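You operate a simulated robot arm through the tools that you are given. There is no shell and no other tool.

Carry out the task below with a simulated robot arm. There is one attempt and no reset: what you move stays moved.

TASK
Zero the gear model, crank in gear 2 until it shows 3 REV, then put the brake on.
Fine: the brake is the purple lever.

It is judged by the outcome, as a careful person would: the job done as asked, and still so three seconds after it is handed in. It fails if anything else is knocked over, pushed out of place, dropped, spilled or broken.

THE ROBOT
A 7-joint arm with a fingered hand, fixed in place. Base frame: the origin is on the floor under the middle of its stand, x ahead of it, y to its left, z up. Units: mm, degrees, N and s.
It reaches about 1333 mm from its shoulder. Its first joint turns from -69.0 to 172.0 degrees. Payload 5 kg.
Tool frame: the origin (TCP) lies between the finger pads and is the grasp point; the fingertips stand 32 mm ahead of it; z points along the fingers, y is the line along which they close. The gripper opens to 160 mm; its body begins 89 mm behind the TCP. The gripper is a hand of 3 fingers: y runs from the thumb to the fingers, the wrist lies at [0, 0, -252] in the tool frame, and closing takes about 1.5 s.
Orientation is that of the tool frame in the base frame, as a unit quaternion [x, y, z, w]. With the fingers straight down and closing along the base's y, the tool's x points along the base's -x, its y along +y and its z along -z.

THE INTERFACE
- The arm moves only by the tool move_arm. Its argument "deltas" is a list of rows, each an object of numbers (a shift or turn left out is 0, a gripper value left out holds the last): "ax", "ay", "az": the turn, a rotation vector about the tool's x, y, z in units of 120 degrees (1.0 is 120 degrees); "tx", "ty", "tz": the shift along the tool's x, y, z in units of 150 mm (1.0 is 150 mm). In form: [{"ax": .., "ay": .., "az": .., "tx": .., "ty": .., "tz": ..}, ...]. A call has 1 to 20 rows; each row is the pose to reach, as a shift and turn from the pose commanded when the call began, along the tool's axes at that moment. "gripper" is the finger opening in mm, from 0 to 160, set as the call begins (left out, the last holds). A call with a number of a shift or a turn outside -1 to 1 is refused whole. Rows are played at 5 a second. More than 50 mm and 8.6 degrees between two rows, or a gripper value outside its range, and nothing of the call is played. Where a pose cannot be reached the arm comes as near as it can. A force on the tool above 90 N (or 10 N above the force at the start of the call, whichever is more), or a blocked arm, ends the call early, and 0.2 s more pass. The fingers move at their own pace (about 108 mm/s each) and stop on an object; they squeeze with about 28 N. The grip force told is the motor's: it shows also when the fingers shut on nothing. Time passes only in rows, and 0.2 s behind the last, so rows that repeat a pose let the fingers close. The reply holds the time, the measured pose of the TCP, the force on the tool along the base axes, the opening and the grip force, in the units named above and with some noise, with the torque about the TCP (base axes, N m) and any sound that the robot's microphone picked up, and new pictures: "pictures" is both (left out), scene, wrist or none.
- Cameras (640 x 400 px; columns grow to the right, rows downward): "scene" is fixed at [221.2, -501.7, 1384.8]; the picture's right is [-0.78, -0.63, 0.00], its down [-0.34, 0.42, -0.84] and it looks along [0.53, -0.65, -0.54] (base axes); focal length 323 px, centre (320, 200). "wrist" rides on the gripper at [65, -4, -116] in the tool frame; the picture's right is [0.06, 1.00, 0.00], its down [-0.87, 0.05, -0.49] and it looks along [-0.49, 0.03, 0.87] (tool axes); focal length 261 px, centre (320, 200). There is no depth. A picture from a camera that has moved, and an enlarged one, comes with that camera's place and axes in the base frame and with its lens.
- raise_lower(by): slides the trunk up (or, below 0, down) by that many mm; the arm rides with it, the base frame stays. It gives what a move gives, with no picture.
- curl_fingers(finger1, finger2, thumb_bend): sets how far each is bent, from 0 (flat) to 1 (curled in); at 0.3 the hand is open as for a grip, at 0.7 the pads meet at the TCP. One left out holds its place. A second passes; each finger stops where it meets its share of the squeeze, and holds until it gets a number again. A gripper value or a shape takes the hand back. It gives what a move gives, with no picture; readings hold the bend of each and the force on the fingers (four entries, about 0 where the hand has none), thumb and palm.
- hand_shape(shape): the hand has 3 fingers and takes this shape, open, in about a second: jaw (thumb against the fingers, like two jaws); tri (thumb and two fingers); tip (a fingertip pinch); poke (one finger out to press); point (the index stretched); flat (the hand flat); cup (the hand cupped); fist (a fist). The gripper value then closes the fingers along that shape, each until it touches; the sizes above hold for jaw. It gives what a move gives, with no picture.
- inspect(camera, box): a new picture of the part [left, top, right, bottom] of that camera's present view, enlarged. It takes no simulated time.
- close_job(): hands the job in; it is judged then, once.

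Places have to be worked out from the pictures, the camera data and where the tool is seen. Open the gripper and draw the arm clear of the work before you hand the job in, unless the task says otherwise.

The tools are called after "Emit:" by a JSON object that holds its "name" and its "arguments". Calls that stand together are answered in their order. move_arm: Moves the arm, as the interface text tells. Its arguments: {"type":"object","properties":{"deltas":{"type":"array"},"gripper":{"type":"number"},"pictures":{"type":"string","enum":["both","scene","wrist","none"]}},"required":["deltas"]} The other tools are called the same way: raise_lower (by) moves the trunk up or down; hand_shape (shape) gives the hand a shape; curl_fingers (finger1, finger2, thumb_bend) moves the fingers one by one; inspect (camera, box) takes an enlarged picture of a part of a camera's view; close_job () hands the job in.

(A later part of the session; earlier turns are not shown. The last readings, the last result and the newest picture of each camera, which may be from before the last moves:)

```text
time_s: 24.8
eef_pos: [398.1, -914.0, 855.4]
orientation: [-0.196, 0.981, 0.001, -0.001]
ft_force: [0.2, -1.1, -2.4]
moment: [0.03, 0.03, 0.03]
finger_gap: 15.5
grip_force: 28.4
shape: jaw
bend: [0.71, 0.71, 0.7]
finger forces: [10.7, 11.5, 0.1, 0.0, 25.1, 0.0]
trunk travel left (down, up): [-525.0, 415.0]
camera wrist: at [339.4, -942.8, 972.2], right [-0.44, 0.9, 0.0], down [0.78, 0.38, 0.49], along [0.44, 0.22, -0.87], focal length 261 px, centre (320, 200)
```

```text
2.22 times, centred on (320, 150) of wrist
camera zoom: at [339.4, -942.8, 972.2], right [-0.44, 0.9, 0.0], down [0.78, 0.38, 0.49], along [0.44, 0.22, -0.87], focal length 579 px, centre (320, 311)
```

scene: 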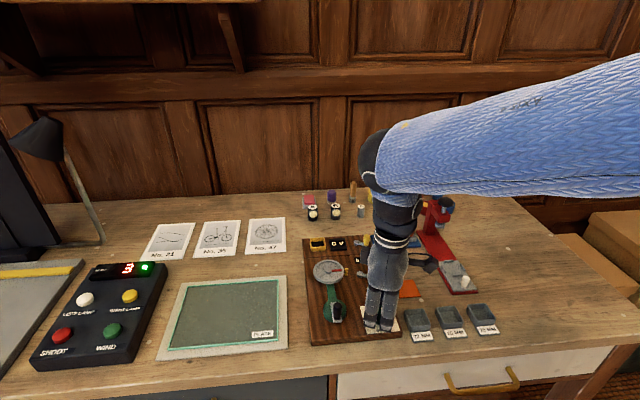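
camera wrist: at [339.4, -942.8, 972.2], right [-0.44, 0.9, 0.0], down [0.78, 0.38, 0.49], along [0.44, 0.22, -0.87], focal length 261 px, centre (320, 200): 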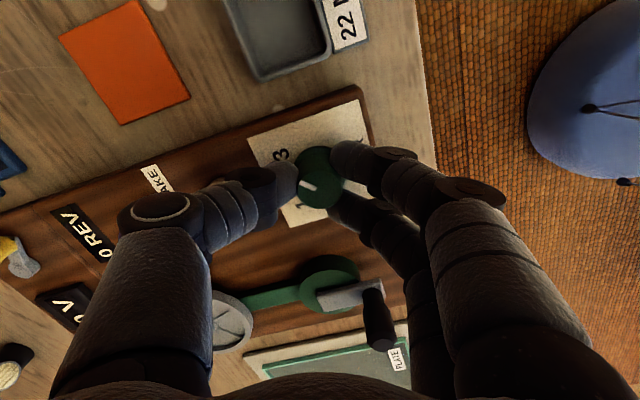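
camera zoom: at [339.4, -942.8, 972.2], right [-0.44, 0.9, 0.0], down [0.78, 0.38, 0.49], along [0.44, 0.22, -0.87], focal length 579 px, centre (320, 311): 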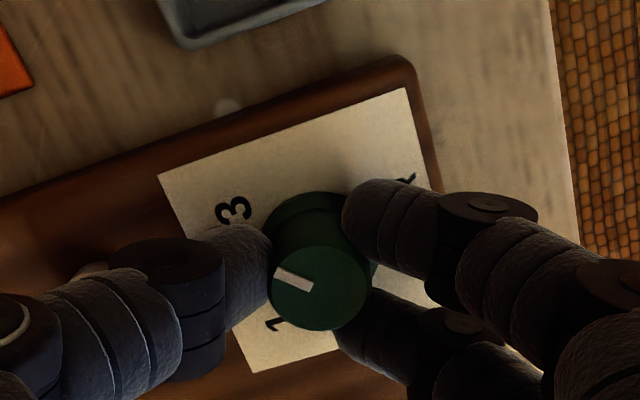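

The knob is gripped firmly (25 N on the thumb, about 11 N on each finger). I'll turn it +45° about the vertical, from 3 to 2.

Emit:
{"name": "move_arm", "arguments": {"deltas": [{"az": -0.047}, {"az": -0.094}, {"az": -0.141}, {"az": -0.188}, {"az": -0.235}, {"az": -0.282}, {"az": -0.329}, {"az": -0.375}, {"az": -0.375}], "pictures": "both"}}

Emit:
{"name": "inspect", "arguments": {"camera": "wrist", "box": [200, 60, 440, 240]}}

```text
time_s: 26.8
eef_pos: [398.5, -914.4, 856.1]
orientation: [-0.556, 0.831, -0.001, 0.0]
ft_force: [-0.9, 4.0, -2.8]
moment: [0.17, 0.06, 0.01]
finger_gap: 15.2
grip_force: 27.5
shape: jaw
bend: [0.71, 0.71, 0.7]
finger forces: [11.6, 15.0, 0.0, 0.1, 24.3, 0.0]
trunk travel left (down, up): [-525.0, 415.0]
camera wrist: at [377.1, -976.2, 972.3], right [-0.95, 0.32, 0.0], down [0.28, 0.82, 0.49], along [0.16, 0.47, -0.87], focal length 261 px, centre (320, 200)
```

scene: 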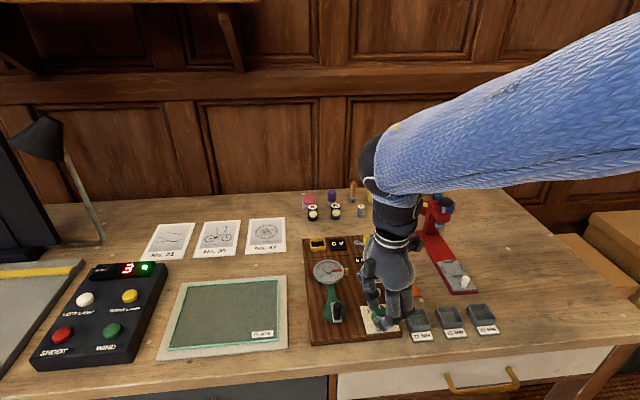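
wrist: 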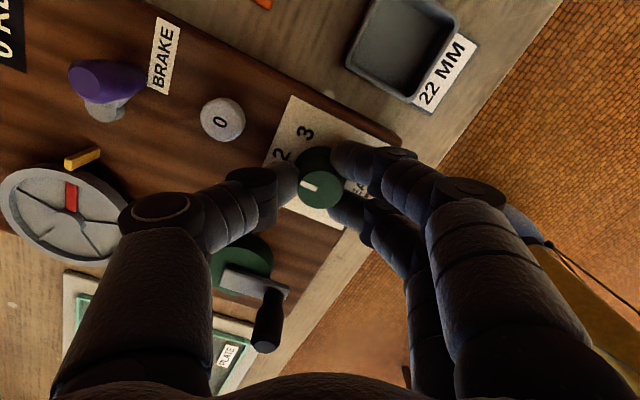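

```text
2.22 times, centred on (320, 150) of wrist
camera zoom: at [377.1, -976.2, 972.3], right [-0.95, 0.32, 0.0], down [0.28, 0.82, 0.49], along [0.16, 0.47, -0.87], focal length 579 px, centre (320, 311)
```

zoom: 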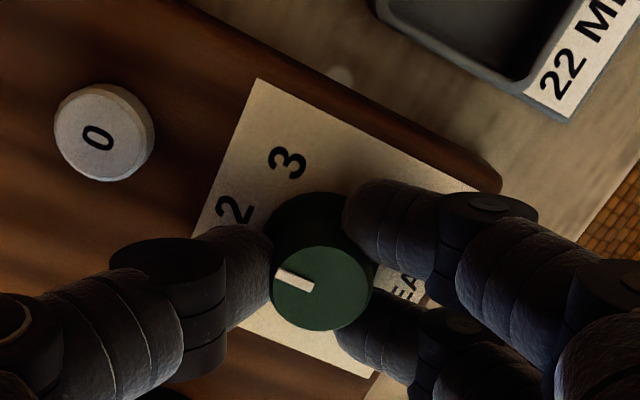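

The pointer now reads about -42°, which is gear 2's direction. I'll release, rise and read the dial.

Emit:
{"name": "move_arm", "arguments": {"deltas": [{"tz": 0}, {"tz": 0}, {"tz": 0}, {"tz": 0}], "gripper": 70, "pictures": "none"}}

Emit:
{"name": "move_arm", "arguments": {"deltas": [{"tz": -0.1}, {"tz": -0.3}, {"tz": -0.55}, {"tz": -0.8}, {"tz": -0.8}], "pictures": "both"}}

Emit:
{"name": "inspect", "arguments": {"camera": "wrist", "box": [120, 40, 440, 240]}}

Emit:
{"name": "inspect", "arguments": {"camera": "scene", "box": [300, 230, 420, 350]}}

```text
time_s: 27.8
eef_pos: [398.2, -913.6, 856.0]
orientation: [-0.556, 0.831, 0.0, 0.0]
ft_force: [0.4, -0.4, 0.7]
moment: [0.0, 0.01, 0.02]
finger_gap: 69.7
grip_force: 0.1
shape: jaw
bend: [0.73, 0.73, 0.7]
finger forces: [0.0, 0.1, 0.0, 0.1, 0.0, 0.0]
trunk travel left (down, up): [-525.0, 415.0]
```

```text
time_s: 29.0
eef_pos: [397.7, -914.4, 977.4]
orientation: [-0.556, 0.831, 0.0, 0.0]
ft_force: [0.1, 0.0, -0.4]
moment: [-0.01, 0.02, 0.0]
finger_gap: 69.5
grip_force: 0.1
shape: jaw
bend: [0.73, 0.73, 0.7]
finger forces: [0.0, 0.0, 0.1, 0.0, 0.1, 0.0]
trunk travel left (down, up): [-525.0, 415.0]
camera wrist: at [377.0, -976.3, 1092.8], right [-0.95, 0.32, 0.0], down [0.28, 0.82, 0.49], along [0.16, 0.47, -0.87], focal length 261 px, centre (320, 200)
```

scene: 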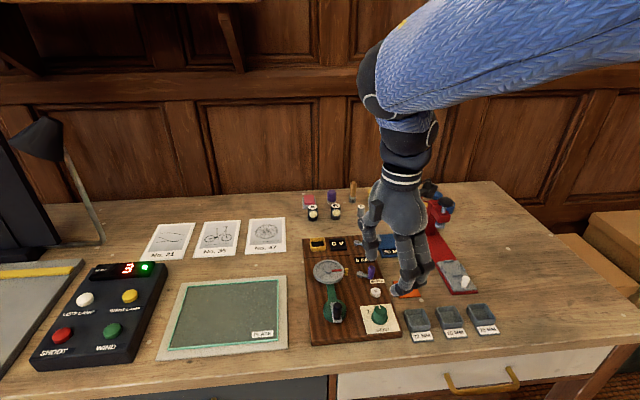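
wrist: 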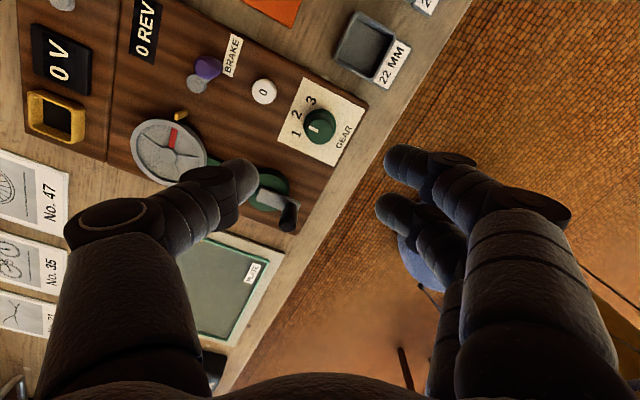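

```text
2.00 times, centred on (280, 140) of wrist
camera zoom: at [377.0, -976.3, 1092.8], right [-0.95, 0.32, 0.0], down [0.28, 0.82, 0.49], along [0.16, 0.47, -0.87], focal length 521 px, centre (400, 320)
```

zoom: 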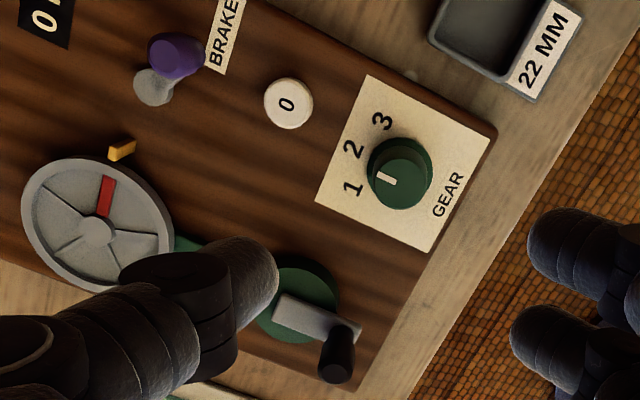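

```text
3.33 times, centred on (360, 290) of scene
camera zoom: at [221.2, -501.7, 1384.8], right [-0.78, -0.63, 0.0], down [-0.34, 0.42, -0.84], along [0.53, -0.65, -0.54], focal length 1077 px, centre (187, -100)
```

zoom: 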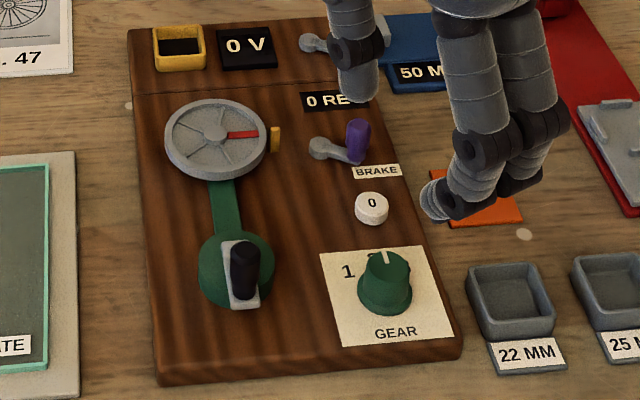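

The dial now points to 2 and the display still shows "0 REV". The crank handle triangulates to about (457, -842), top at z 878, and the hub to about (477, -864), giving a crank radius of about 29 mm. I'll yaw the hand so the wrist camera looks past the crank toward the display.

Emit:
{"name": "move_arm", "arguments": {"deltas": [{"az": 0.066}, {"az": 0.132}, {"az": 0.198}, {"az": 0.264}, {"az": 0.33}, {"az": 0.396}, {"az": 0.462}, {"az": 0.528}, {"az": 0.594}, {"az": 0.66}, {"az": 0.726}, {"az": 0.792}, {"az": 0.858}, {"az": 0.924}, {"az": 0.99}, {"az": 0.99}], "pictures": "none"}}

Emit:
{"name": "move_arm", "arguments": {"deltas": [{"az": 0.06}, {"az": 0.12}, {"az": 0.17}, {"az": 0.214}, {"az": 0.214}], "pictures": "both"}}

```text
time_s: 32.4
eef_pos: [397.7, -914.4, 977.1]
orientation: [0.433, 0.901, 0.0, 0.0]
ft_force: [0.5, 0.1, -0.7]
moment: [-0.02, -0.03, -0.02]
finger_gap: 69.6
grip_force: 0.0
shape: jaw
bend: [0.73, 0.73, 0.7]
finger forces: [0.1, 0.1, 0.1, 0.0, 0.1, 0.0]
trunk travel left (down, up): [-525.0, 415.0]
```

```text
time_s: 33.6
eef_pos: [397.1, -913.6, 977.1]
orientation: [0.623, 0.783, 0.0, 0.0]
ft_force: [0.1, -0.5, -0.3]
moment: [0.0, -0.02, -0.03]
finger_gap: 69.6
grip_force: 0.1
shape: jaw
bend: [0.73, 0.73, 0.7]
finger forces: [0.1, 0.0, 0.1, 0.0, 0.0, 0.1]
trunk travel left (down, up): [-525.0, 415.0]
camera wrist: at [379.3, -851.5, 1092.7], right [0.96, 0.29, 0.0], down [0.25, -0.83, 0.49], along [0.14, -0.47, -0.87], focal length 261 px, centre (320, 200)
```

scene: 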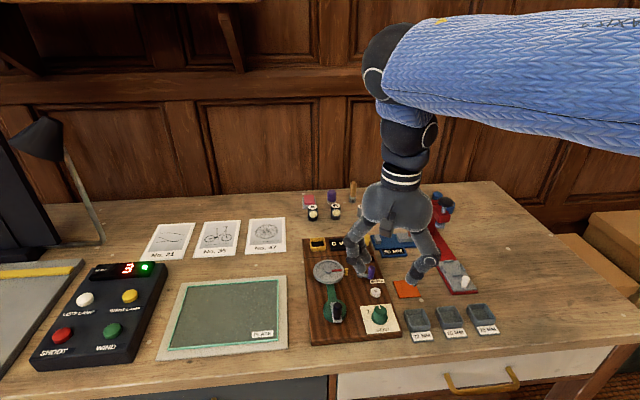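
wrist: 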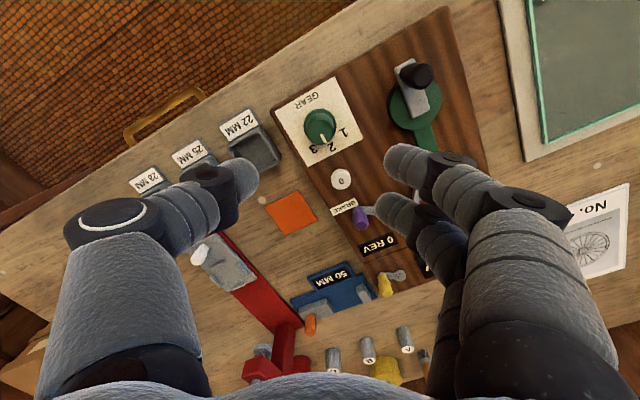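

The turn is done and the wrist view now shows both the crank and the display. I'll move above the crank handle.

Emit:
{"name": "move_arm", "arguments": {"deltas": [{"tx": 0.12, "ty": 0.16}, {"tx": 0.25, "ty": 0.33}, {"tx": 0.376, "ty": 0.498}, {"tx": 0.376, "ty": 0.498, "tz": 0.13}, {"tx": 0.376, "ty": 0.498, "tz": 0.27}, {"tx": 0.376, "ty": 0.498, "tz": 0.27}], "pictures": "both"}}

Emit:
{"name": "inspect", "arguments": {"camera": "wrist", "box": [180, 60, 460, 360]}}

Emit:
{"name": "inspect", "arguments": {"camera": "scene", "box": [290, 200, 420, 350]}}

```text
time_s: 35.0
eef_pos: [458.2, -842.1, 936.5]
orientation: [0.622, 0.783, 0.0, 0.0]
ft_force: [0.1, 0.1, -0.3]
moment: [0.01, -0.01, -0.04]
finger_gap: 69.5
grip_force: 0.1
shape: jaw
bend: [0.73, 0.73, 0.7]
finger forces: [0.0, 0.1, 0.0, 0.1, 0.1, 0.0]
trunk travel left (down, up): [-525.0, 415.0]
camera wrist: at [439.1, -779.6, 1052.3], right [0.96, 0.29, 0.0], down [0.25, -0.83, 0.49], along [0.14, -0.47, -0.87], focal length 261 px, centre (320, 200)
```

scene: 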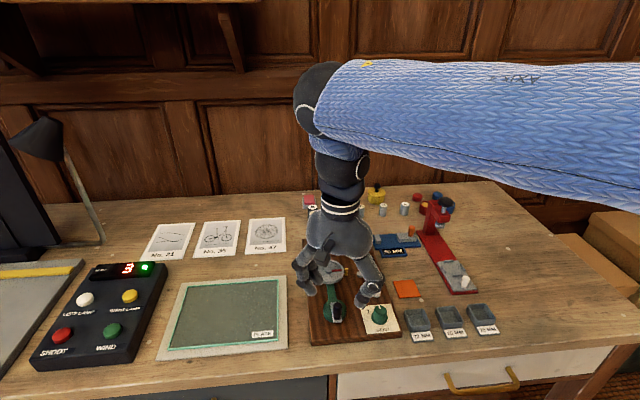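
wrist: 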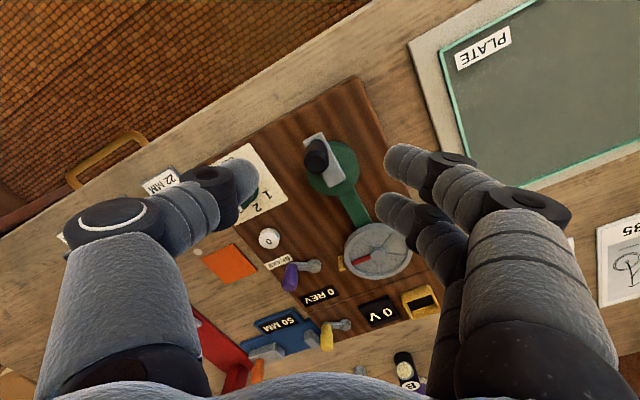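

```text
1.33 times, centred on (320, 210) of wrist
camera zoom: at [439.1, -779.6, 1052.3], right [0.96, 0.29, 0.0], down [0.25, -0.83, 0.49], along [0.14, -0.47, -0.87], focal length 348 px, centre (320, 187)
```

zoom: 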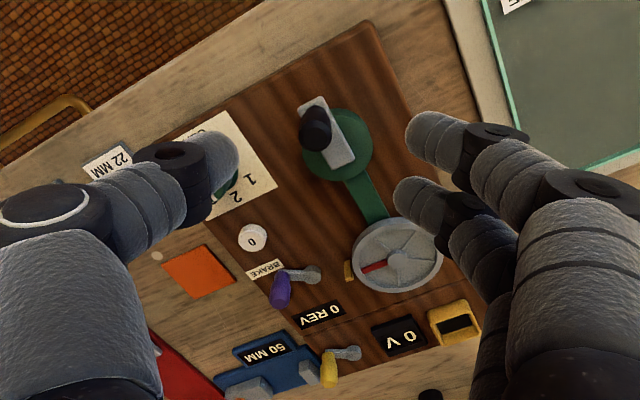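

```text
2.67 times, centred on (355, 275) of scene
camera zoom: at [221.2, -501.7, 1384.8], right [-0.78, -0.63, 0.0], down [-0.34, 0.42, -0.84], along [0.53, -0.65, -0.54], focal length 862 px, centre (227, 0)
```

zoom: 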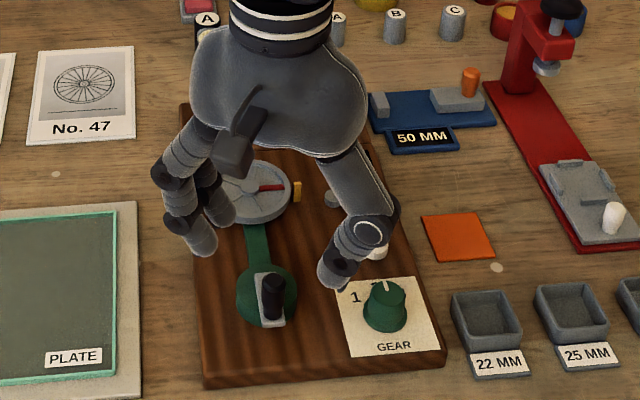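

The wrist view shows "0 REV", the wheel and the handle. I'll zoom in on the handle to centre precisely.

Emit:
{"name": "inspect", "arguments": {"camera": "wrist", "box": [280, 110, 380, 230]}}

Emit:
{"name": "inspect", "arguments": {"camera": "scene", "box": [300, 250, 370, 340]}}

```text
3.33 times, centred on (330, 170) of wrist
camera zoom: at [439.1, -779.6, 1052.3], right [0.96, 0.29, 0.0], down [0.25, -0.83, 0.49], along [0.14, -0.47, -0.87], focal length 869 px, centre (287, 300)
```

zoom: 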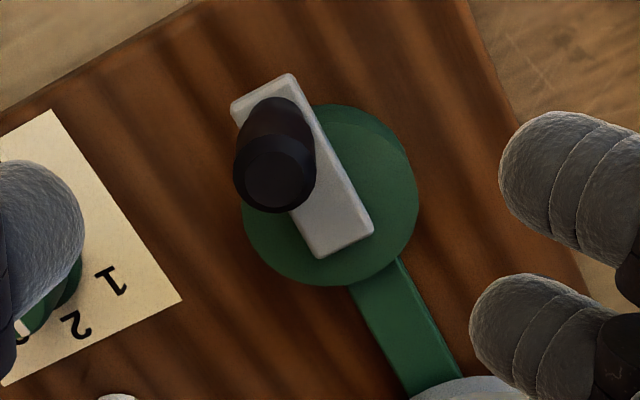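

```text
4.44 times, centred on (335, 295) of scene
camera zoom: at [221.2, -501.7, 1384.8], right [-0.78, -0.63, 0.0], down [-0.34, 0.42, -0.84], along [0.53, -0.65, -0.54], focal length 1436 px, centre (253, -222)
```

zoom: 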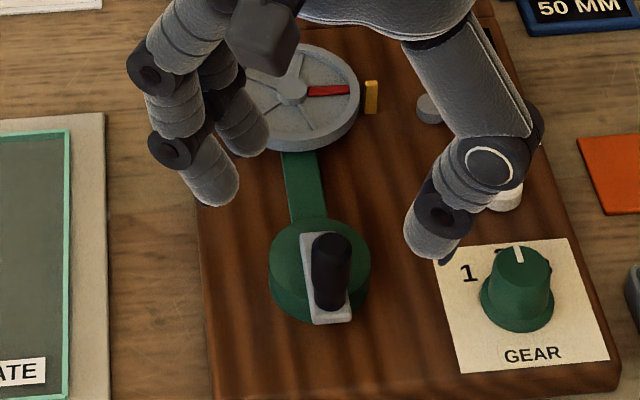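

The handle axis is at about (456, -845), with the hub at (477, -866) and a radius of 30. I'll align on it and descend so the fingers straddle the handle, with the tips staying above the crank arm.

Emit:
{"name": "move_arm", "arguments": {"deltas": [{"tx": -0.015, "ty": -0.02}, {"tx": -0.015, "ty": -0.02, "tz": 0.1}, {"tx": -0.015, "ty": -0.02, "tz": 0.2}, {"tx": -0.015, "ty": -0.02, "tz": 0.28}, {"tx": -0.015, "ty": -0.02, "tz": 0.33}, {"tx": -0.015, "ty": -0.02, "tz": 0.33}], "pictures": "both"}}

Emit:
{"name": "inspect", "arguments": {"camera": "wrist", "box": [220, 100, 420, 260]}}

Emit:
{"name": "inspect", "arguments": {"camera": "scene", "box": [290, 240, 400, 350]}}

```text
time_s: 36.4
eef_pos: [456.4, -844.7, 889.2]
orientation: [0.622, 0.783, -0.001, 0.0]
ft_force: [0.8, 0.3, 0.9]
moment: [-0.02, -0.04, -0.01]
finger_gap: 69.6
grip_force: 0.0
shape: jaw
bend: [0.73, 0.73, 0.7]
finger forces: [0.1, 0.1, 0.0, 0.2, 0.0, 0.0]
trunk travel left (down, up): [-525.0, 415.0]
camera wrist: at [436.8, -782.6, 1003.2], right [0.96, 0.29, 0.0], down [0.25, -0.83, 0.49], along [0.14, -0.47, -0.87], focal length 261 px, centre (320, 200)
```

scene: 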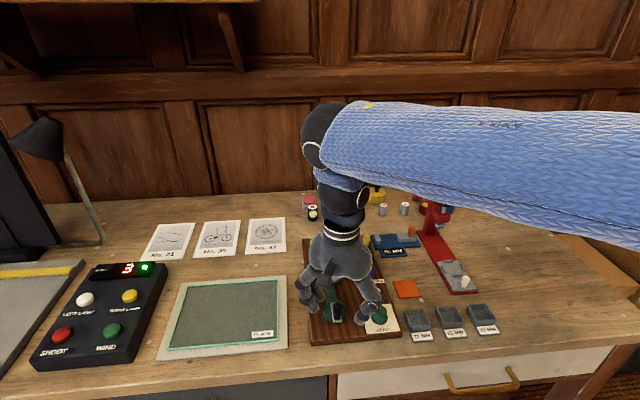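
wrist: 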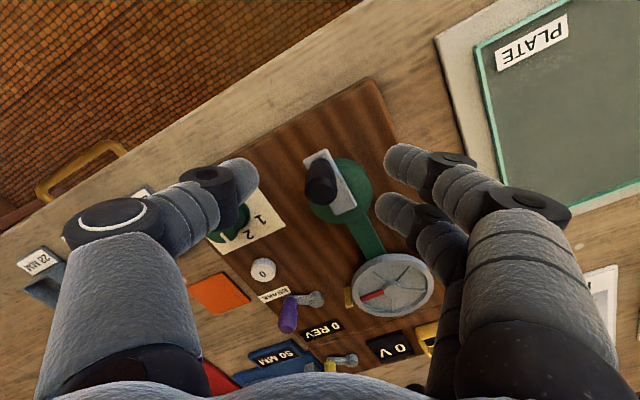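

```text
2.50 times, centred on (320, 180) of wrist
camera zoom: at [436.8, -782.6, 1003.2], right [0.96, 0.29, 0.0], down [0.25, -0.83, 0.49], along [0.14, -0.47, -0.87], focal length 652 px, centre (320, 250)
```

zoom: 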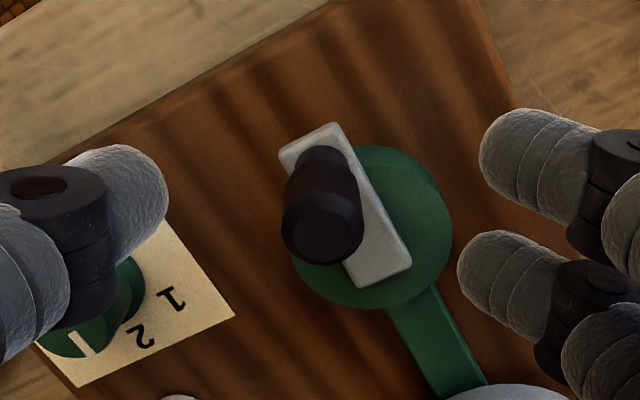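

```text
3.64 times, centred on (345, 295) of scene
camera zoom: at [221.2, -501.7, 1384.8], right [-0.78, -0.63, 0.0], down [-0.34, 0.42, -0.84], along [0.53, -0.65, -0.54], focal length 1175 px, centre (229, -146)
```

zoom: 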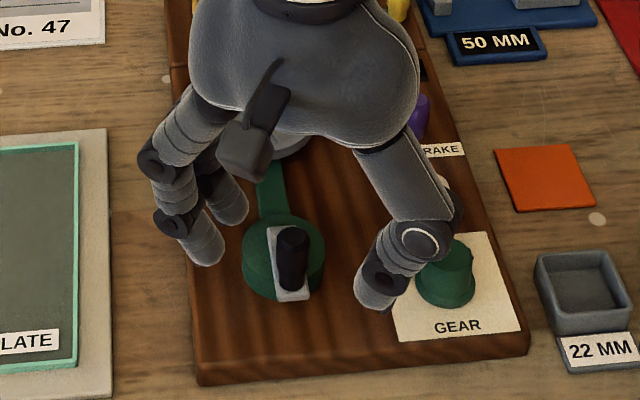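

The handle is centred to within about 2 mm. I'll narrow the opening to 40 mm, lower another 7 mm, then close until the fingers touch.

Emit:
{"name": "move_arm", "arguments": {"deltas": [{"tx": -0.012}, {"tx": -0.012}, {"tx": -0.012, "tz": 0.02}, {"tx": -0.012, "tz": 0.045}, {"tx": -0.012, "tz": 0.045}], "gripper": 40, "pictures": "none"}}

Emit:
{"name": "move_arm", "arguments": {"deltas": [{"tz": 0}, {"tz": 0}, {"tz": 0}], "gripper": 22, "pictures": "wrist"}}

Emit:
{"name": "inspect", "arguments": {"camera": "wrist", "box": [220, 100, 420, 260]}}

Emit:
{"name": "inspect", "arguments": {"camera": "scene", "box": [290, 240, 400, 350]}}

```text
time_s: 37.6
eef_pos: [455.9, -847.3, 880.7]
orientation: [0.621, 0.783, 0.0, 0.0]
ft_force: [0.1, 0.0, 0.6]
moment: [0.02, 0.0, 0.01]
finger_gap: 40.6
grip_force: 0.0
shape: jaw
bend: [0.73, 0.73, 0.7]
finger forces: [0.0, 0.0, 0.0, 0.0, 0.1, 0.0]
trunk travel left (down, up): [-525.0, 415.0]
```

```text
time_s: 38.4
eef_pos: [456.0, -846.3, 880.0]
orientation: [0.621, 0.784, 0.0, 0.0]
ft_force: [-0.1, -0.5, 1.4]
moment: [0.04, -0.02, -0.01]
finger_gap: 22.3
grip_force: 0.0
shape: jaw
bend: [0.72, 0.72, 0.7]
finger forces: [0.1, 0.0, 0.0, 0.1, 0.0, 0.0]
trunk travel left (down, up): [-525.0, 415.0]
camera wrist: at [437.2, -784.5, 996.1], right [0.96, 0.29, 0.0], down [0.25, -0.83, 0.49], along [0.14, -0.47, -0.87], focal length 261 px, centre (320, 200)
```

wrist: 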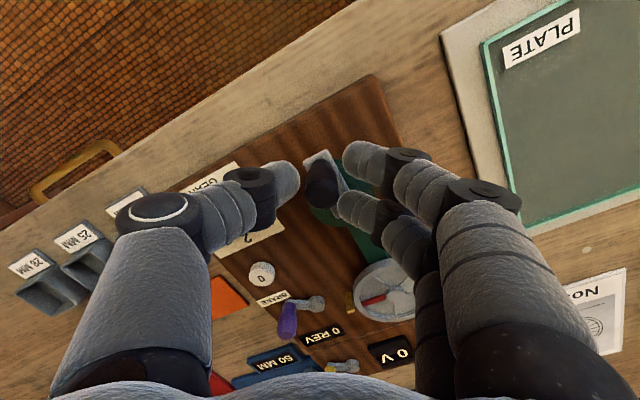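

```text
2.50 times, centred on (320, 180) of wrist
camera zoom: at [437.2, -784.5, 996.1], right [0.96, 0.29, 0.0], down [0.25, -0.83, 0.49], along [0.14, -0.47, -0.87], focal length 652 px, centre (320, 250)
```

zoom: 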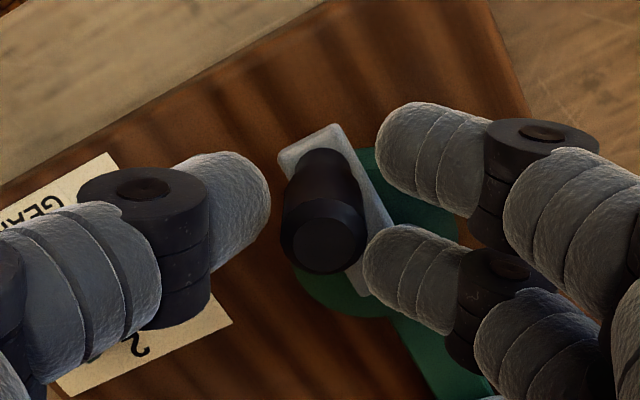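

```text
3.64 times, centred on (345, 295) of scene
camera zoom: at [221.2, -501.7, 1384.8], right [-0.78, -0.63, 0.0], down [-0.34, 0.42, -0.84], along [0.53, -0.65, -0.54], focal length 1175 px, centre (229, -146)
```

zoom: 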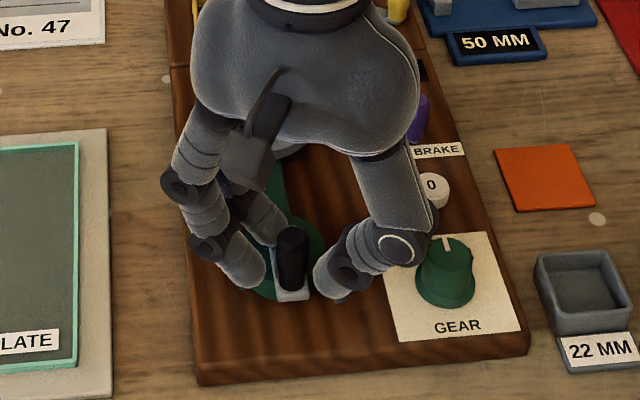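

The fingers are within about 5 mm of the handle on both sides. I'll close them onto it.

Emit:
{"name": "move_arm", "arguments": {"deltas": [{"tz": 0}, {"tz": 0}, {"tz": 0}, {"tz": 0}], "gripper": 6, "pictures": "wrist"}}

Emit:
{"name": "inspect", "arguments": {"camera": "wrist", "box": [220, 100, 420, 260]}}

```text
time_s: 39.4
eef_pos: [456.0, -846.4, 881.8]
orientation: [0.622, 0.783, 0.0, 0.0]
ft_force: [-1.3, 1.1, 0.8]
moment: [0.01, 0.05, -0.01]
finger_gap: 6.9
grip_force: 0.1
shape: jaw
bend: [0.7, 0.71, 0.7]
finger forces: [1.9, 0.0, 0.0, 0.1, 2.0, 0.0]
trunk travel left (down, up): [-525.0, 415.0]
camera wrist: at [437.1, -784.4, 996.2], right [0.96, 0.29, 0.0], down [0.25, -0.83, 0.49], along [0.14, -0.47, -0.87], focal length 261 px, centre (320, 200)
```

wrist: 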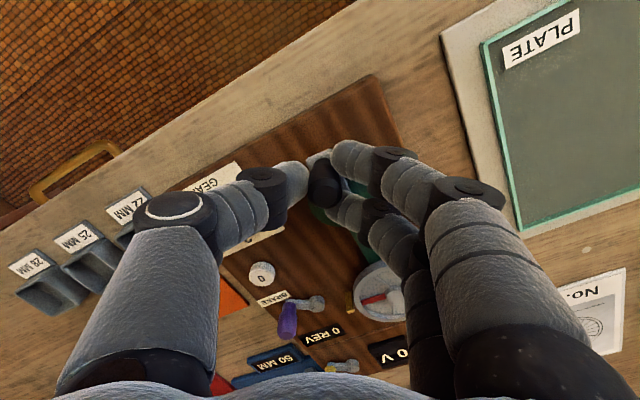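

```text
2.50 times, centred on (320, 180) of wrist
camera zoom: at [437.1, -784.4, 996.2], right [0.96, 0.29, 0.0], down [0.25, -0.83, 0.49], along [0.14, -0.47, -0.87], focal length 652 px, centre (320, 250)
```

zoom: 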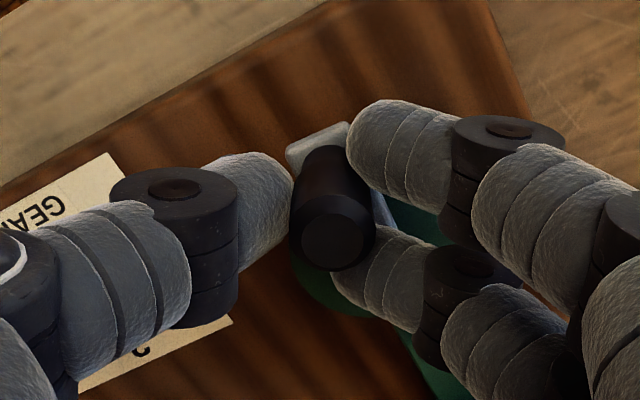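

The thumb and one finger touch lightly at a 6.9 mm gap. I'll squeeze onto the handle, then try a short clockwise arc of 40° about the hub and watch the forces.

Emit:
{"name": "move_arm", "arguments": {"deltas": [{"tz": 0}, {"tz": 0}, {"tz": 0}], "gripper": 0, "pictures": "none"}}

Emit:
{"name": "move_arm", "arguments": {"deltas": [{"tx": 0.0163, "ty": 0.0308}, {"tx": 0.027, "ty": 0.064}, {"tx": 0.0317, "ty": 0.0985}, {"tx": 0.0304, "ty": 0.1334}, {"tx": 0.0304, "ty": 0.1334}], "pictures": "both"}}

Emit:
{"name": "inspect", "arguments": {"camera": "wrist", "box": [220, 100, 460, 370]}}

```text
time_s: 40.2
eef_pos: [456.5, -846.7, 879.7]
orientation: [0.622, 0.783, 0.001, -0.002]
ft_force: [-4.9, 6.7, -4.3]
moment: [0.12, 0.04, 0.03]
finger_gap: 0.5
grip_force: 28.3
shape: jaw
bend: [0.71, 0.67, 0.7]
finger forces: [17.1, 0.0, 0.0, 0.0, 23.3, 0.1]
trunk travel left (down, up): [-525.0, 415.0]
```

```text
time_s: 41.4
eef_pos: [474.7, -839.3, 879.1]
orientation: [0.622, 0.783, 0.0, 0.0]
ft_force: [-0.6, -11.8, -0.3]
moment: [-0.22, -0.04, -0.05]
finger_gap: 0.0
grip_force: 28.2
shape: jaw
bend: [0.71, 0.67, 0.7]
finger forces: [11.5, 0.0, 0.0, 0.1, 25.1, 0.1]
trunk travel left (down, up): [-525.0, 415.0]
camera wrist: at [455.3, -776.7, 995.4], right [0.96, 0.29, 0.0], down [0.25, -0.83, 0.49], along [0.14, -0.47, -0.87], focal length 261 px, centre (320, 200)
```

scene: 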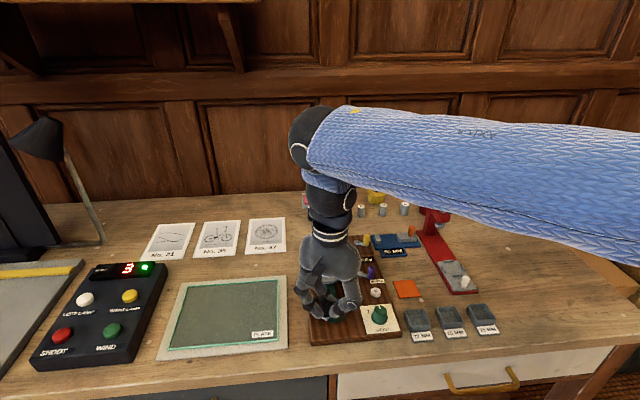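
wrist: 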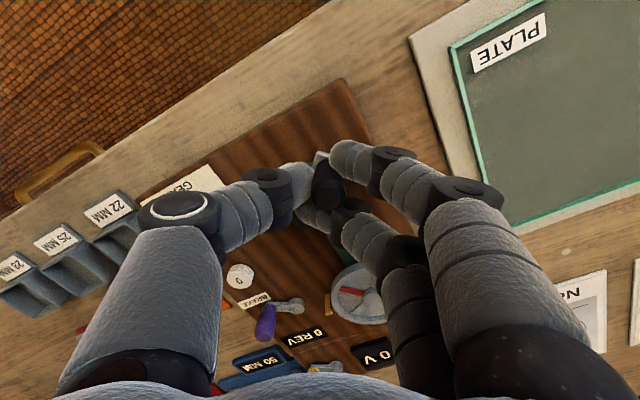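

```text
1.48 times, centred on (340, 235) of wrist
camera zoom: at [455.3, -776.7, 995.4], right [0.96, 0.29, 0.0], down [0.25, -0.83, 0.49], along [0.14, -0.47, -0.87], focal length 386 px, centre (290, 148)
```

zoom: 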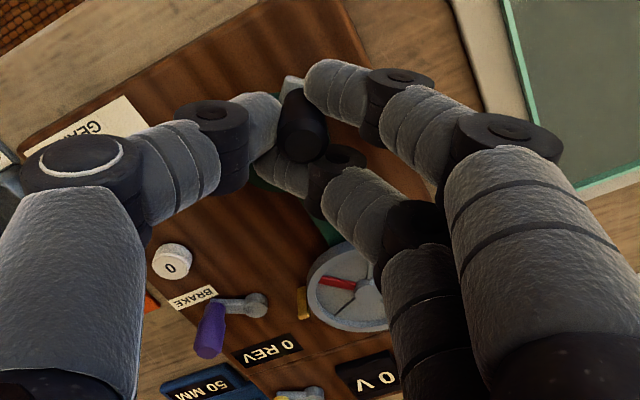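

The crank follows with about 12 N of radial load, so I refine the path centre for the hand to about (476, -868.8) with R = 30. The wheel's red mark has started moving. I'll continue clockwise another 90°.

Emit:
{"name": "move_arm", "arguments": {"deltas": [{"tx": -0.0185, "ty": 0.0334}, {"tx": -0.0336, "ty": 0.0648}, {"tx": -0.0539, "ty": 0.0931}, {"tx": -0.0789, "ty": 0.1175}, {"tx": -0.1077, "ty": 0.1372}, {"tx": -0.1394, "ty": 0.1516}, {"tx": -0.1731, "ty": 0.1602}, {"tx": -0.2079, "ty": 0.1629}, {"tx": -0.2426, "ty": 0.1594}, {"tx": -0.2426, "ty": 0.1594}], "pictures": "both"}}

Emit:
{"name": "inspect", "arguments": {"camera": "wrist", "box": [180, 100, 460, 370]}}

Emit:
{"name": "inspect", "arguments": {"camera": "scene", "box": [280, 220, 400, 340]}}

```text
time_s: 43.6
eef_pos: [505.4, -867.4, 879.2]
orientation: [0.622, 0.783, 0.0, -0.001]
ft_force: [-12.2, -1.0, -4.0]
moment: [0.0, 0.24, 0.04]
finger_gap: 0.1
grip_force: 27.8
shape: jaw
bend: [0.71, 0.67, 0.7]
finger forces: [15.9, 0.0, 0.1, 0.0, 30.2, 0.0]
trunk travel left (down, up): [-525.0, 415.0]
camera wrist: at [486.4, -805.7, 995.7], right [0.96, 0.29, 0.0], down [0.25, -0.83, 0.49], along [0.14, -0.47, -0.87], focal length 261 px, centre (320, 200)
```

scene: 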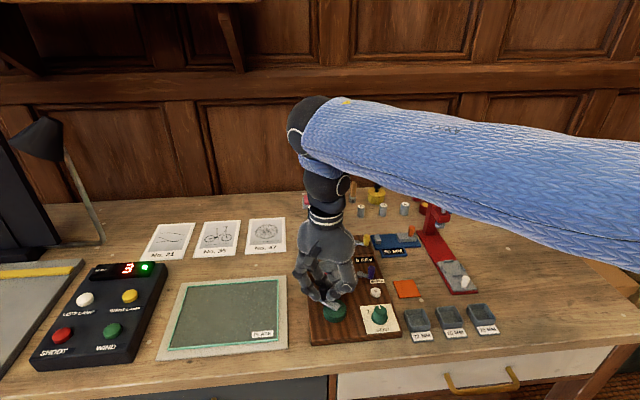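
wrist: 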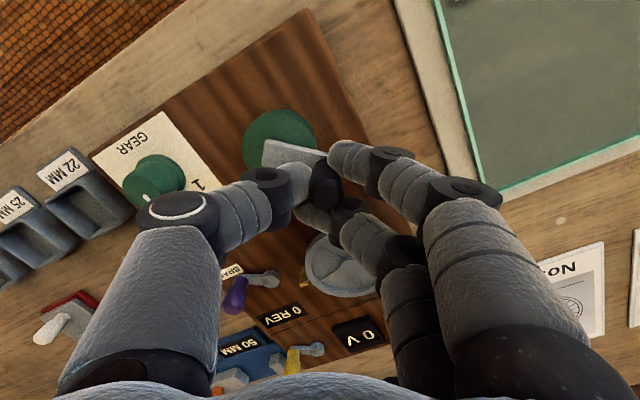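

```text
1.48 times, centred on (320, 235) of wrist
camera zoom: at [486.4, -805.7, 995.7], right [0.96, 0.29, 0.0], down [0.25, -0.83, 0.49], along [0.14, -0.47, -0.87], focal length 386 px, centre (320, 148)
```

zoom: 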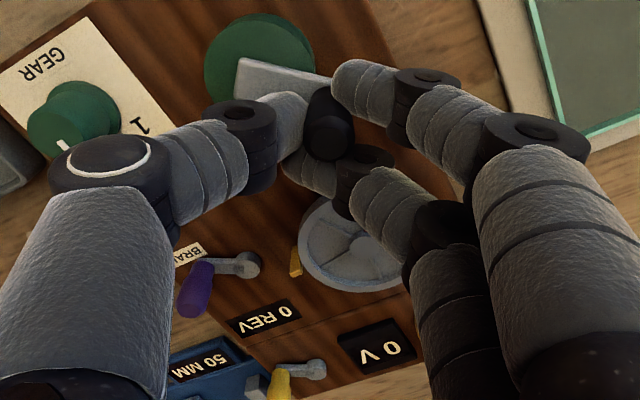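

```text
3.33 times, centred on (340, 280) of scene
camera zoom: at [221.2, -501.7, 1384.8], right [-0.78, -0.63, 0.0], down [-0.34, 0.42, -0.84], along [0.53, -0.65, -0.54], focal length 1077 px, centre (253, -67)
```

zoom: 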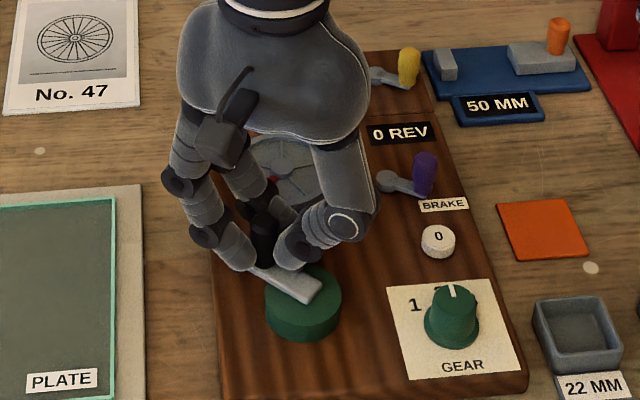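

The crank turns freely, so the brake is off, and the scene camera can still read "0 REV". I'll continue clockwise another 90° with a slightly tighter radius.

Emit:
{"name": "move_arm", "arguments": {"deltas": [{"tx": -0.0294, "ty": -0.0166}, {"tx": -0.0595, "ty": -0.0311}, {"tx": -0.0867, "ty": -0.0506}, {"tx": -0.1101, "ty": -0.0745}, {"tx": -0.129, "ty": -0.1022}, {"tx": -0.1428, "ty": -0.1327}, {"tx": -0.1511, "ty": -0.1651}, {"tx": -0.1537, "ty": -0.1985}, {"tx": -0.1503, "ty": -0.2317}, {"tx": -0.1503, "ty": -0.2317}], "pictures": "both"}}

Emit:
{"name": "inspect", "arguments": {"camera": "scene", "box": [280, 220, 400, 340]}}

Emit:
{"name": "inspect", "arguments": {"camera": "wrist", "box": [180, 100, 460, 370]}}

```text
time_s: 45.8
eef_pos: [475.8, -899.2, 878.6]
orientation: [0.623, 0.783, 0.0, 0.0]
ft_force: [1.4, -11.8, 0.2]
moment: [-0.18, -0.06, -0.04]
finger_gap: 0.2
grip_force: 27.8
shape: jaw
bend: [0.7, 0.67, 0.7]
finger forces: [12.5, 0.0, 0.0, 0.1, 25.6, 0.0]
trunk travel left (down, up): [-525.0, 415.0]
camera wrist: at [458.2, -836.4, 995.5], right [0.96, 0.29, 0.0], down [0.25, -0.83, 0.49], along [0.14, -0.47, -0.87], focal length 261 px, centre (320, 200)
```

scene: 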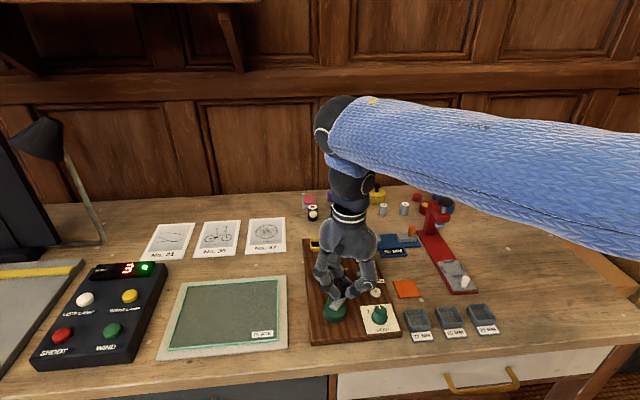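
wrist: 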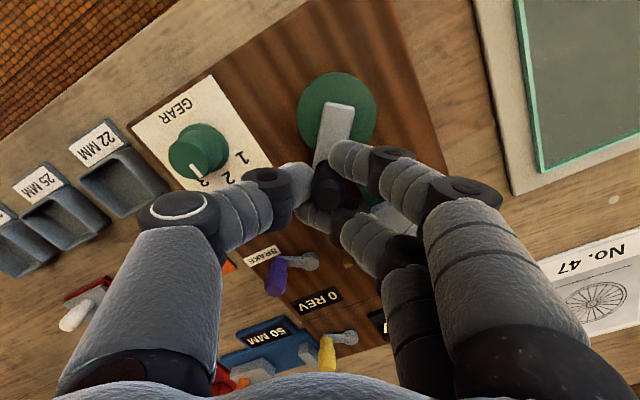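

```text
3.33 times, centred on (340, 280) of scene
camera zoom: at [221.2, -501.7, 1384.8], right [-0.78, -0.63, 0.0], down [-0.34, 0.42, -0.84], along [0.53, -0.65, -0.54], focal length 1077 px, centre (253, -67)
```

zoom: 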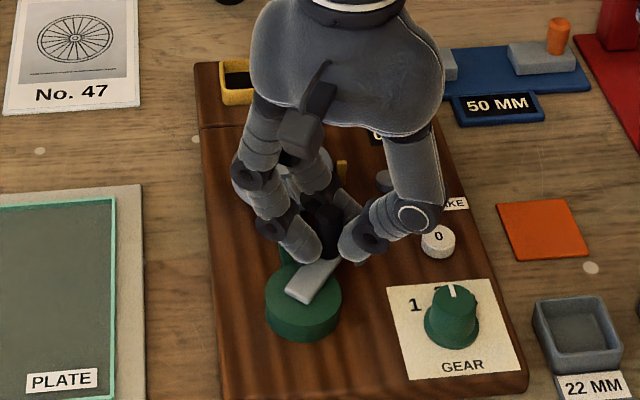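

```text
1.48 times, centred on (320, 235) of wrist
camera zoom: at [458.2, -836.4, 995.5], right [0.96, 0.29, 0.0], down [0.25, -0.83, 0.49], along [0.14, -0.47, -0.87], focal length 386 px, centre (320, 148)
```

zoom: 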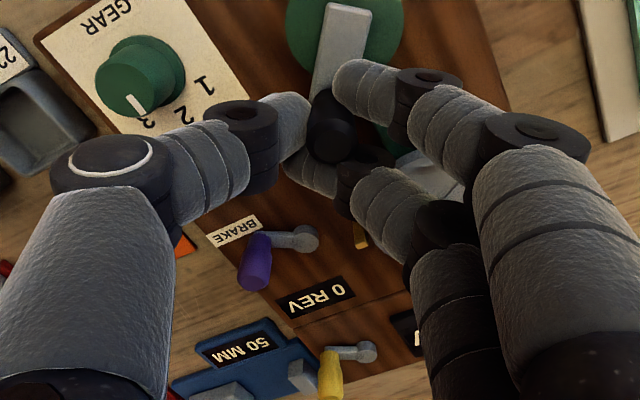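

Fitting the measured points gives the hand's circle as centre (475.5, -869.3), R = 29.95. The crank has turned about 225° clockwise and the display is still "0 REV". I'll continue another 180° on the refined circle.

Emit:
{"name": "move_arm", "arguments": {"deltas": [{"tx": -0.0007, "ty": -0.0422}, {"tx": 0.0131, "ty": -0.0704}, {"tx": 0.0311, "ty": -0.096}, {"tx": 0.0529, "ty": -0.1185}, {"tx": 0.0779, "ty": -0.1373}, {"tx": 0.1056, "ty": -0.152}, {"tx": 0.1353, "ty": -0.1621}, {"tx": 0.1661, "ty": -0.1675}, {"tx": 0.1975, "ty": -0.168}, {"tx": 0.2285, "ty": -0.1636}, {"tx": 0.2584, "ty": -0.1544}, {"tx": 0.2866, "ty": -0.1406}, {"tx": 0.3122, "ty": -0.1226}, {"tx": 0.3347, "ty": -0.1008}, {"tx": 0.3535, "ty": -0.0757}, {"tx": 0.3682, "ty": -0.048}, {"tx": 0.3783, "ty": -0.0184}, {"tx": 0.3837, "ty": 0.0125}, {"tx": 0.3842, "ty": 0.0438}, {"tx": 0.3798, "ty": 0.0748}], "pictures": "both"}}

Emit:
{"name": "inspect", "arguments": {"camera": "wrist", "box": [180, 100, 460, 370]}}

Emit:
{"name": "inspect", "arguments": {"camera": "scene", "box": [280, 220, 400, 340]}}

```text
time_s: 50.0
eef_pos: [476.7, -839.6, 878.9]
orientation: [0.622, 0.783, 0.0, 0.0]
ft_force: [1.0, 6.1, -8.6]
moment: [0.15, -0.01, 0.04]
finger_gap: 0.0
grip_force: 28.3
shape: jaw
bend: [0.7, 0.67, 0.7]
finger forces: [20.2, 0.1, 0.0, 0.2, 22.4, 0.0]
trunk travel left (down, up): [-525.0, 415.0]
camera wrist: at [457.0, -777.2, 995.9], right [0.96, 0.29, 0.0], down [0.25, -0.83, 0.49], along [0.14, -0.47, -0.87], focal length 261 px, centre (320, 200)
```

scene: 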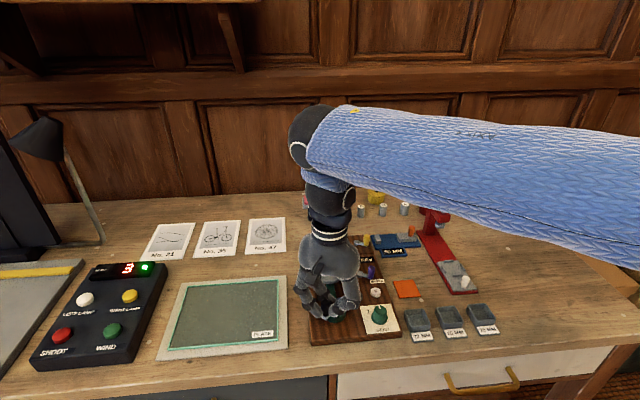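
wrist: 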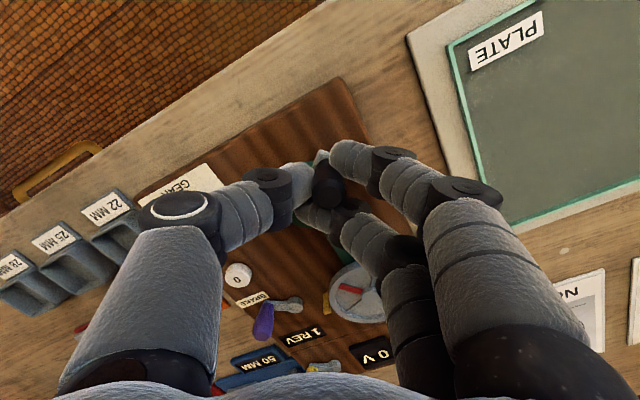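

```text
1.48 times, centred on (320, 235) of wrist
camera zoom: at [457.0, -777.2, 995.9], right [0.96, 0.29, 0.0], down [0.25, -0.83, 0.49], along [0.14, -0.47, -0.87], focal length 386 px, centre (320, 148)
```

zoom: 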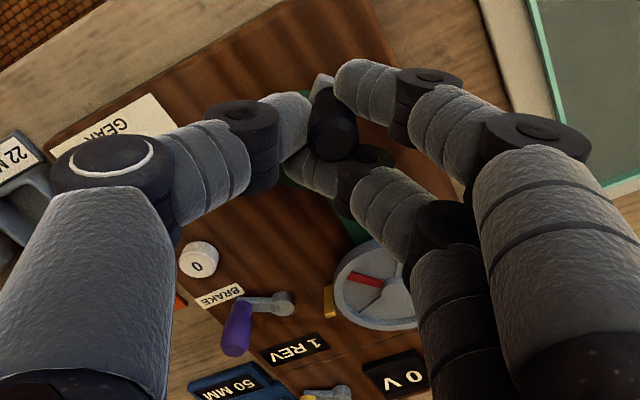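

```text
3.33 times, centred on (340, 280) of scene
camera zoom: at [221.2, -501.7, 1384.8], right [-0.78, -0.63, 0.0], down [-0.34, 0.42, -0.84], along [0.53, -0.65, -0.54], focal length 1077 px, centre (253, -67)
```

zoom: 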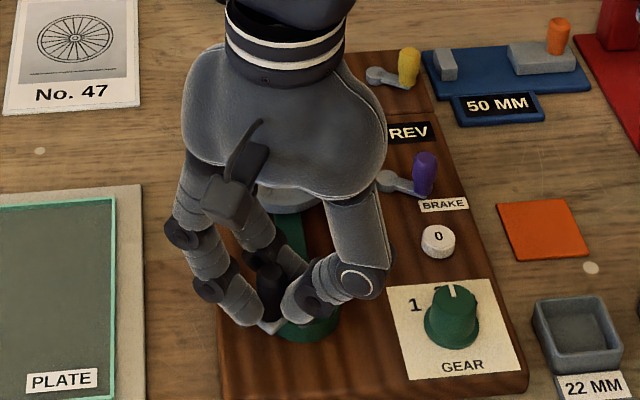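

The display now shows "1 REV" after about 405° of crank, and the wheel tracks it 1:1 in gear 2, so clockwise is the right way. I need roughly 690° more, and I'll do the next 240°.

Emit:
{"name": "move_arm", "arguments": {"deltas": [{"tx": -0.0133, "ty": 0.0396}, {"tx": -0.0346, "ty": 0.0755}, {"tx": -0.0628, "ty": 0.1062}, {"tx": -0.0968, "ty": 0.1304}, {"tx": -0.1352, "ty": 0.147}, {"tx": -0.1761, "ty": 0.1552}, {"tx": -0.2178, "ty": 0.1548}, {"tx": -0.2586, "ty": 0.1457}, {"tx": -0.2965, "ty": 0.1283}, {"tx": -0.33, "ty": 0.1034}, {"tx": -0.3576, "ty": 0.0721}, {"tx": -0.3781, "ty": 0.0357}, {"tx": -0.3906, "ty": -0.0041}, {"tx": -0.3945, "ty": -0.0457}, {"tx": -0.3897, "ty": -0.0871}, {"tx": -0.3764, "ty": -0.1267}, {"tx": -0.3552, "ty": -0.1626}, {"tx": -0.3269, "ty": -0.1933}, {"tx": -0.2929, "ty": -0.2175}, {"tx": -0.2546, "ty": -0.2341}], "pictures": "both"}}

Emit:
{"name": "inspect", "arguments": {"camera": "wrist", "box": [180, 100, 460, 370]}}

Emit:
{"name": "inspect", "arguments": {"camera": "scene", "box": [280, 220, 400, 340]}}

```text
time_s: 54.2
eef_pos: [449.1, -884.9, 880.6]
orientation: [0.623, 0.783, 0.0, 0.0]
ft_force: [-4.3, -2.0, -3.5]
moment: [-0.02, 0.11, -0.02]
finger_gap: 0.0
grip_force: 28.6
shape: jaw
bend: [0.7, 0.67, 0.7]
finger forces: [15.5, 0.0, 0.0, 0.0, 27.0, 0.0]
trunk travel left (down, up): [-525.0, 415.0]
camera wrist: at [430.1, -823.3, 995.8], right [0.96, 0.29, 0.0], down [0.25, -0.83, 0.49], along [0.14, -0.47, -0.87], focal length 261 px, centre (320, 200)
```

scene: 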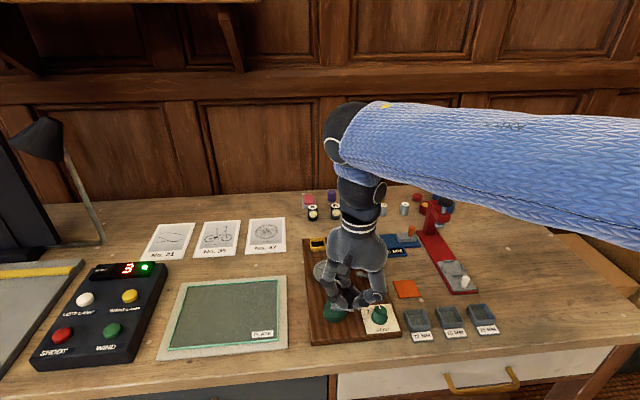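
wrist: 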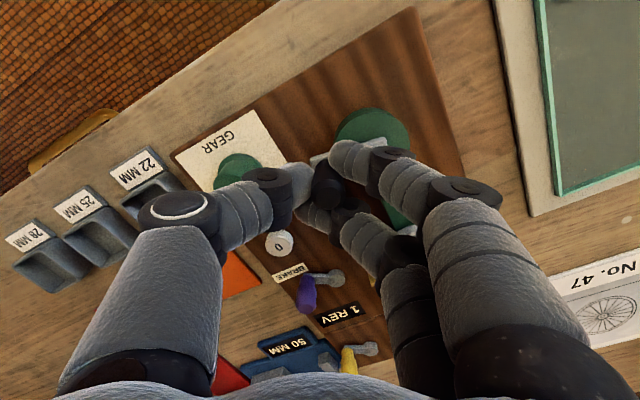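

```text
1.48 times, centred on (320, 235) of wrist
camera zoom: at [430.1, -823.3, 995.8], right [0.96, 0.29, 0.0], down [0.25, -0.83, 0.49], along [0.14, -0.47, -0.87], focal length 386 px, centre (320, 148)
```

zoom: 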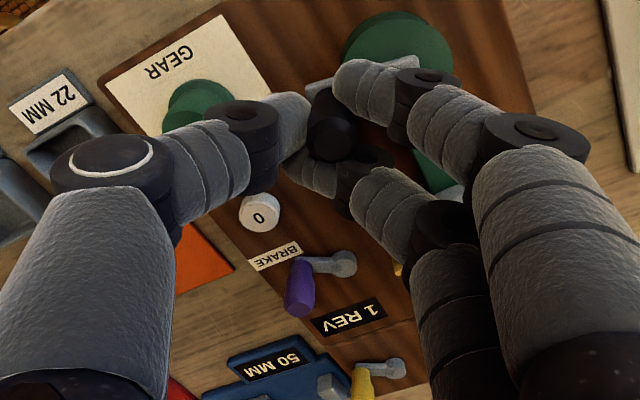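

```text
3.33 times, centred on (340, 280) of scene
camera zoom: at [221.2, -501.7, 1384.8], right [-0.78, -0.63, 0.0], down [-0.34, 0.42, -0.84], along [0.53, -0.65, -0.54], focal length 1077 px, centre (253, -67)
```

zoom: 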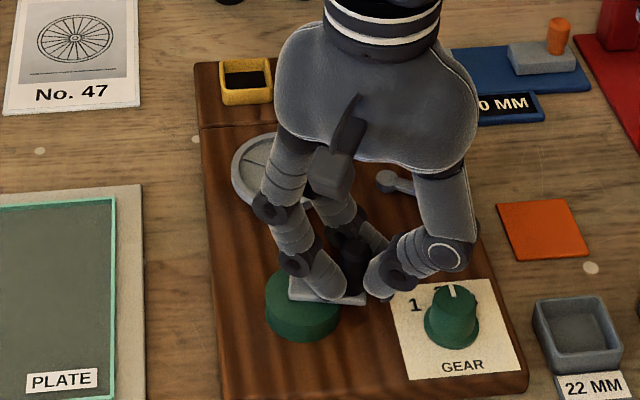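

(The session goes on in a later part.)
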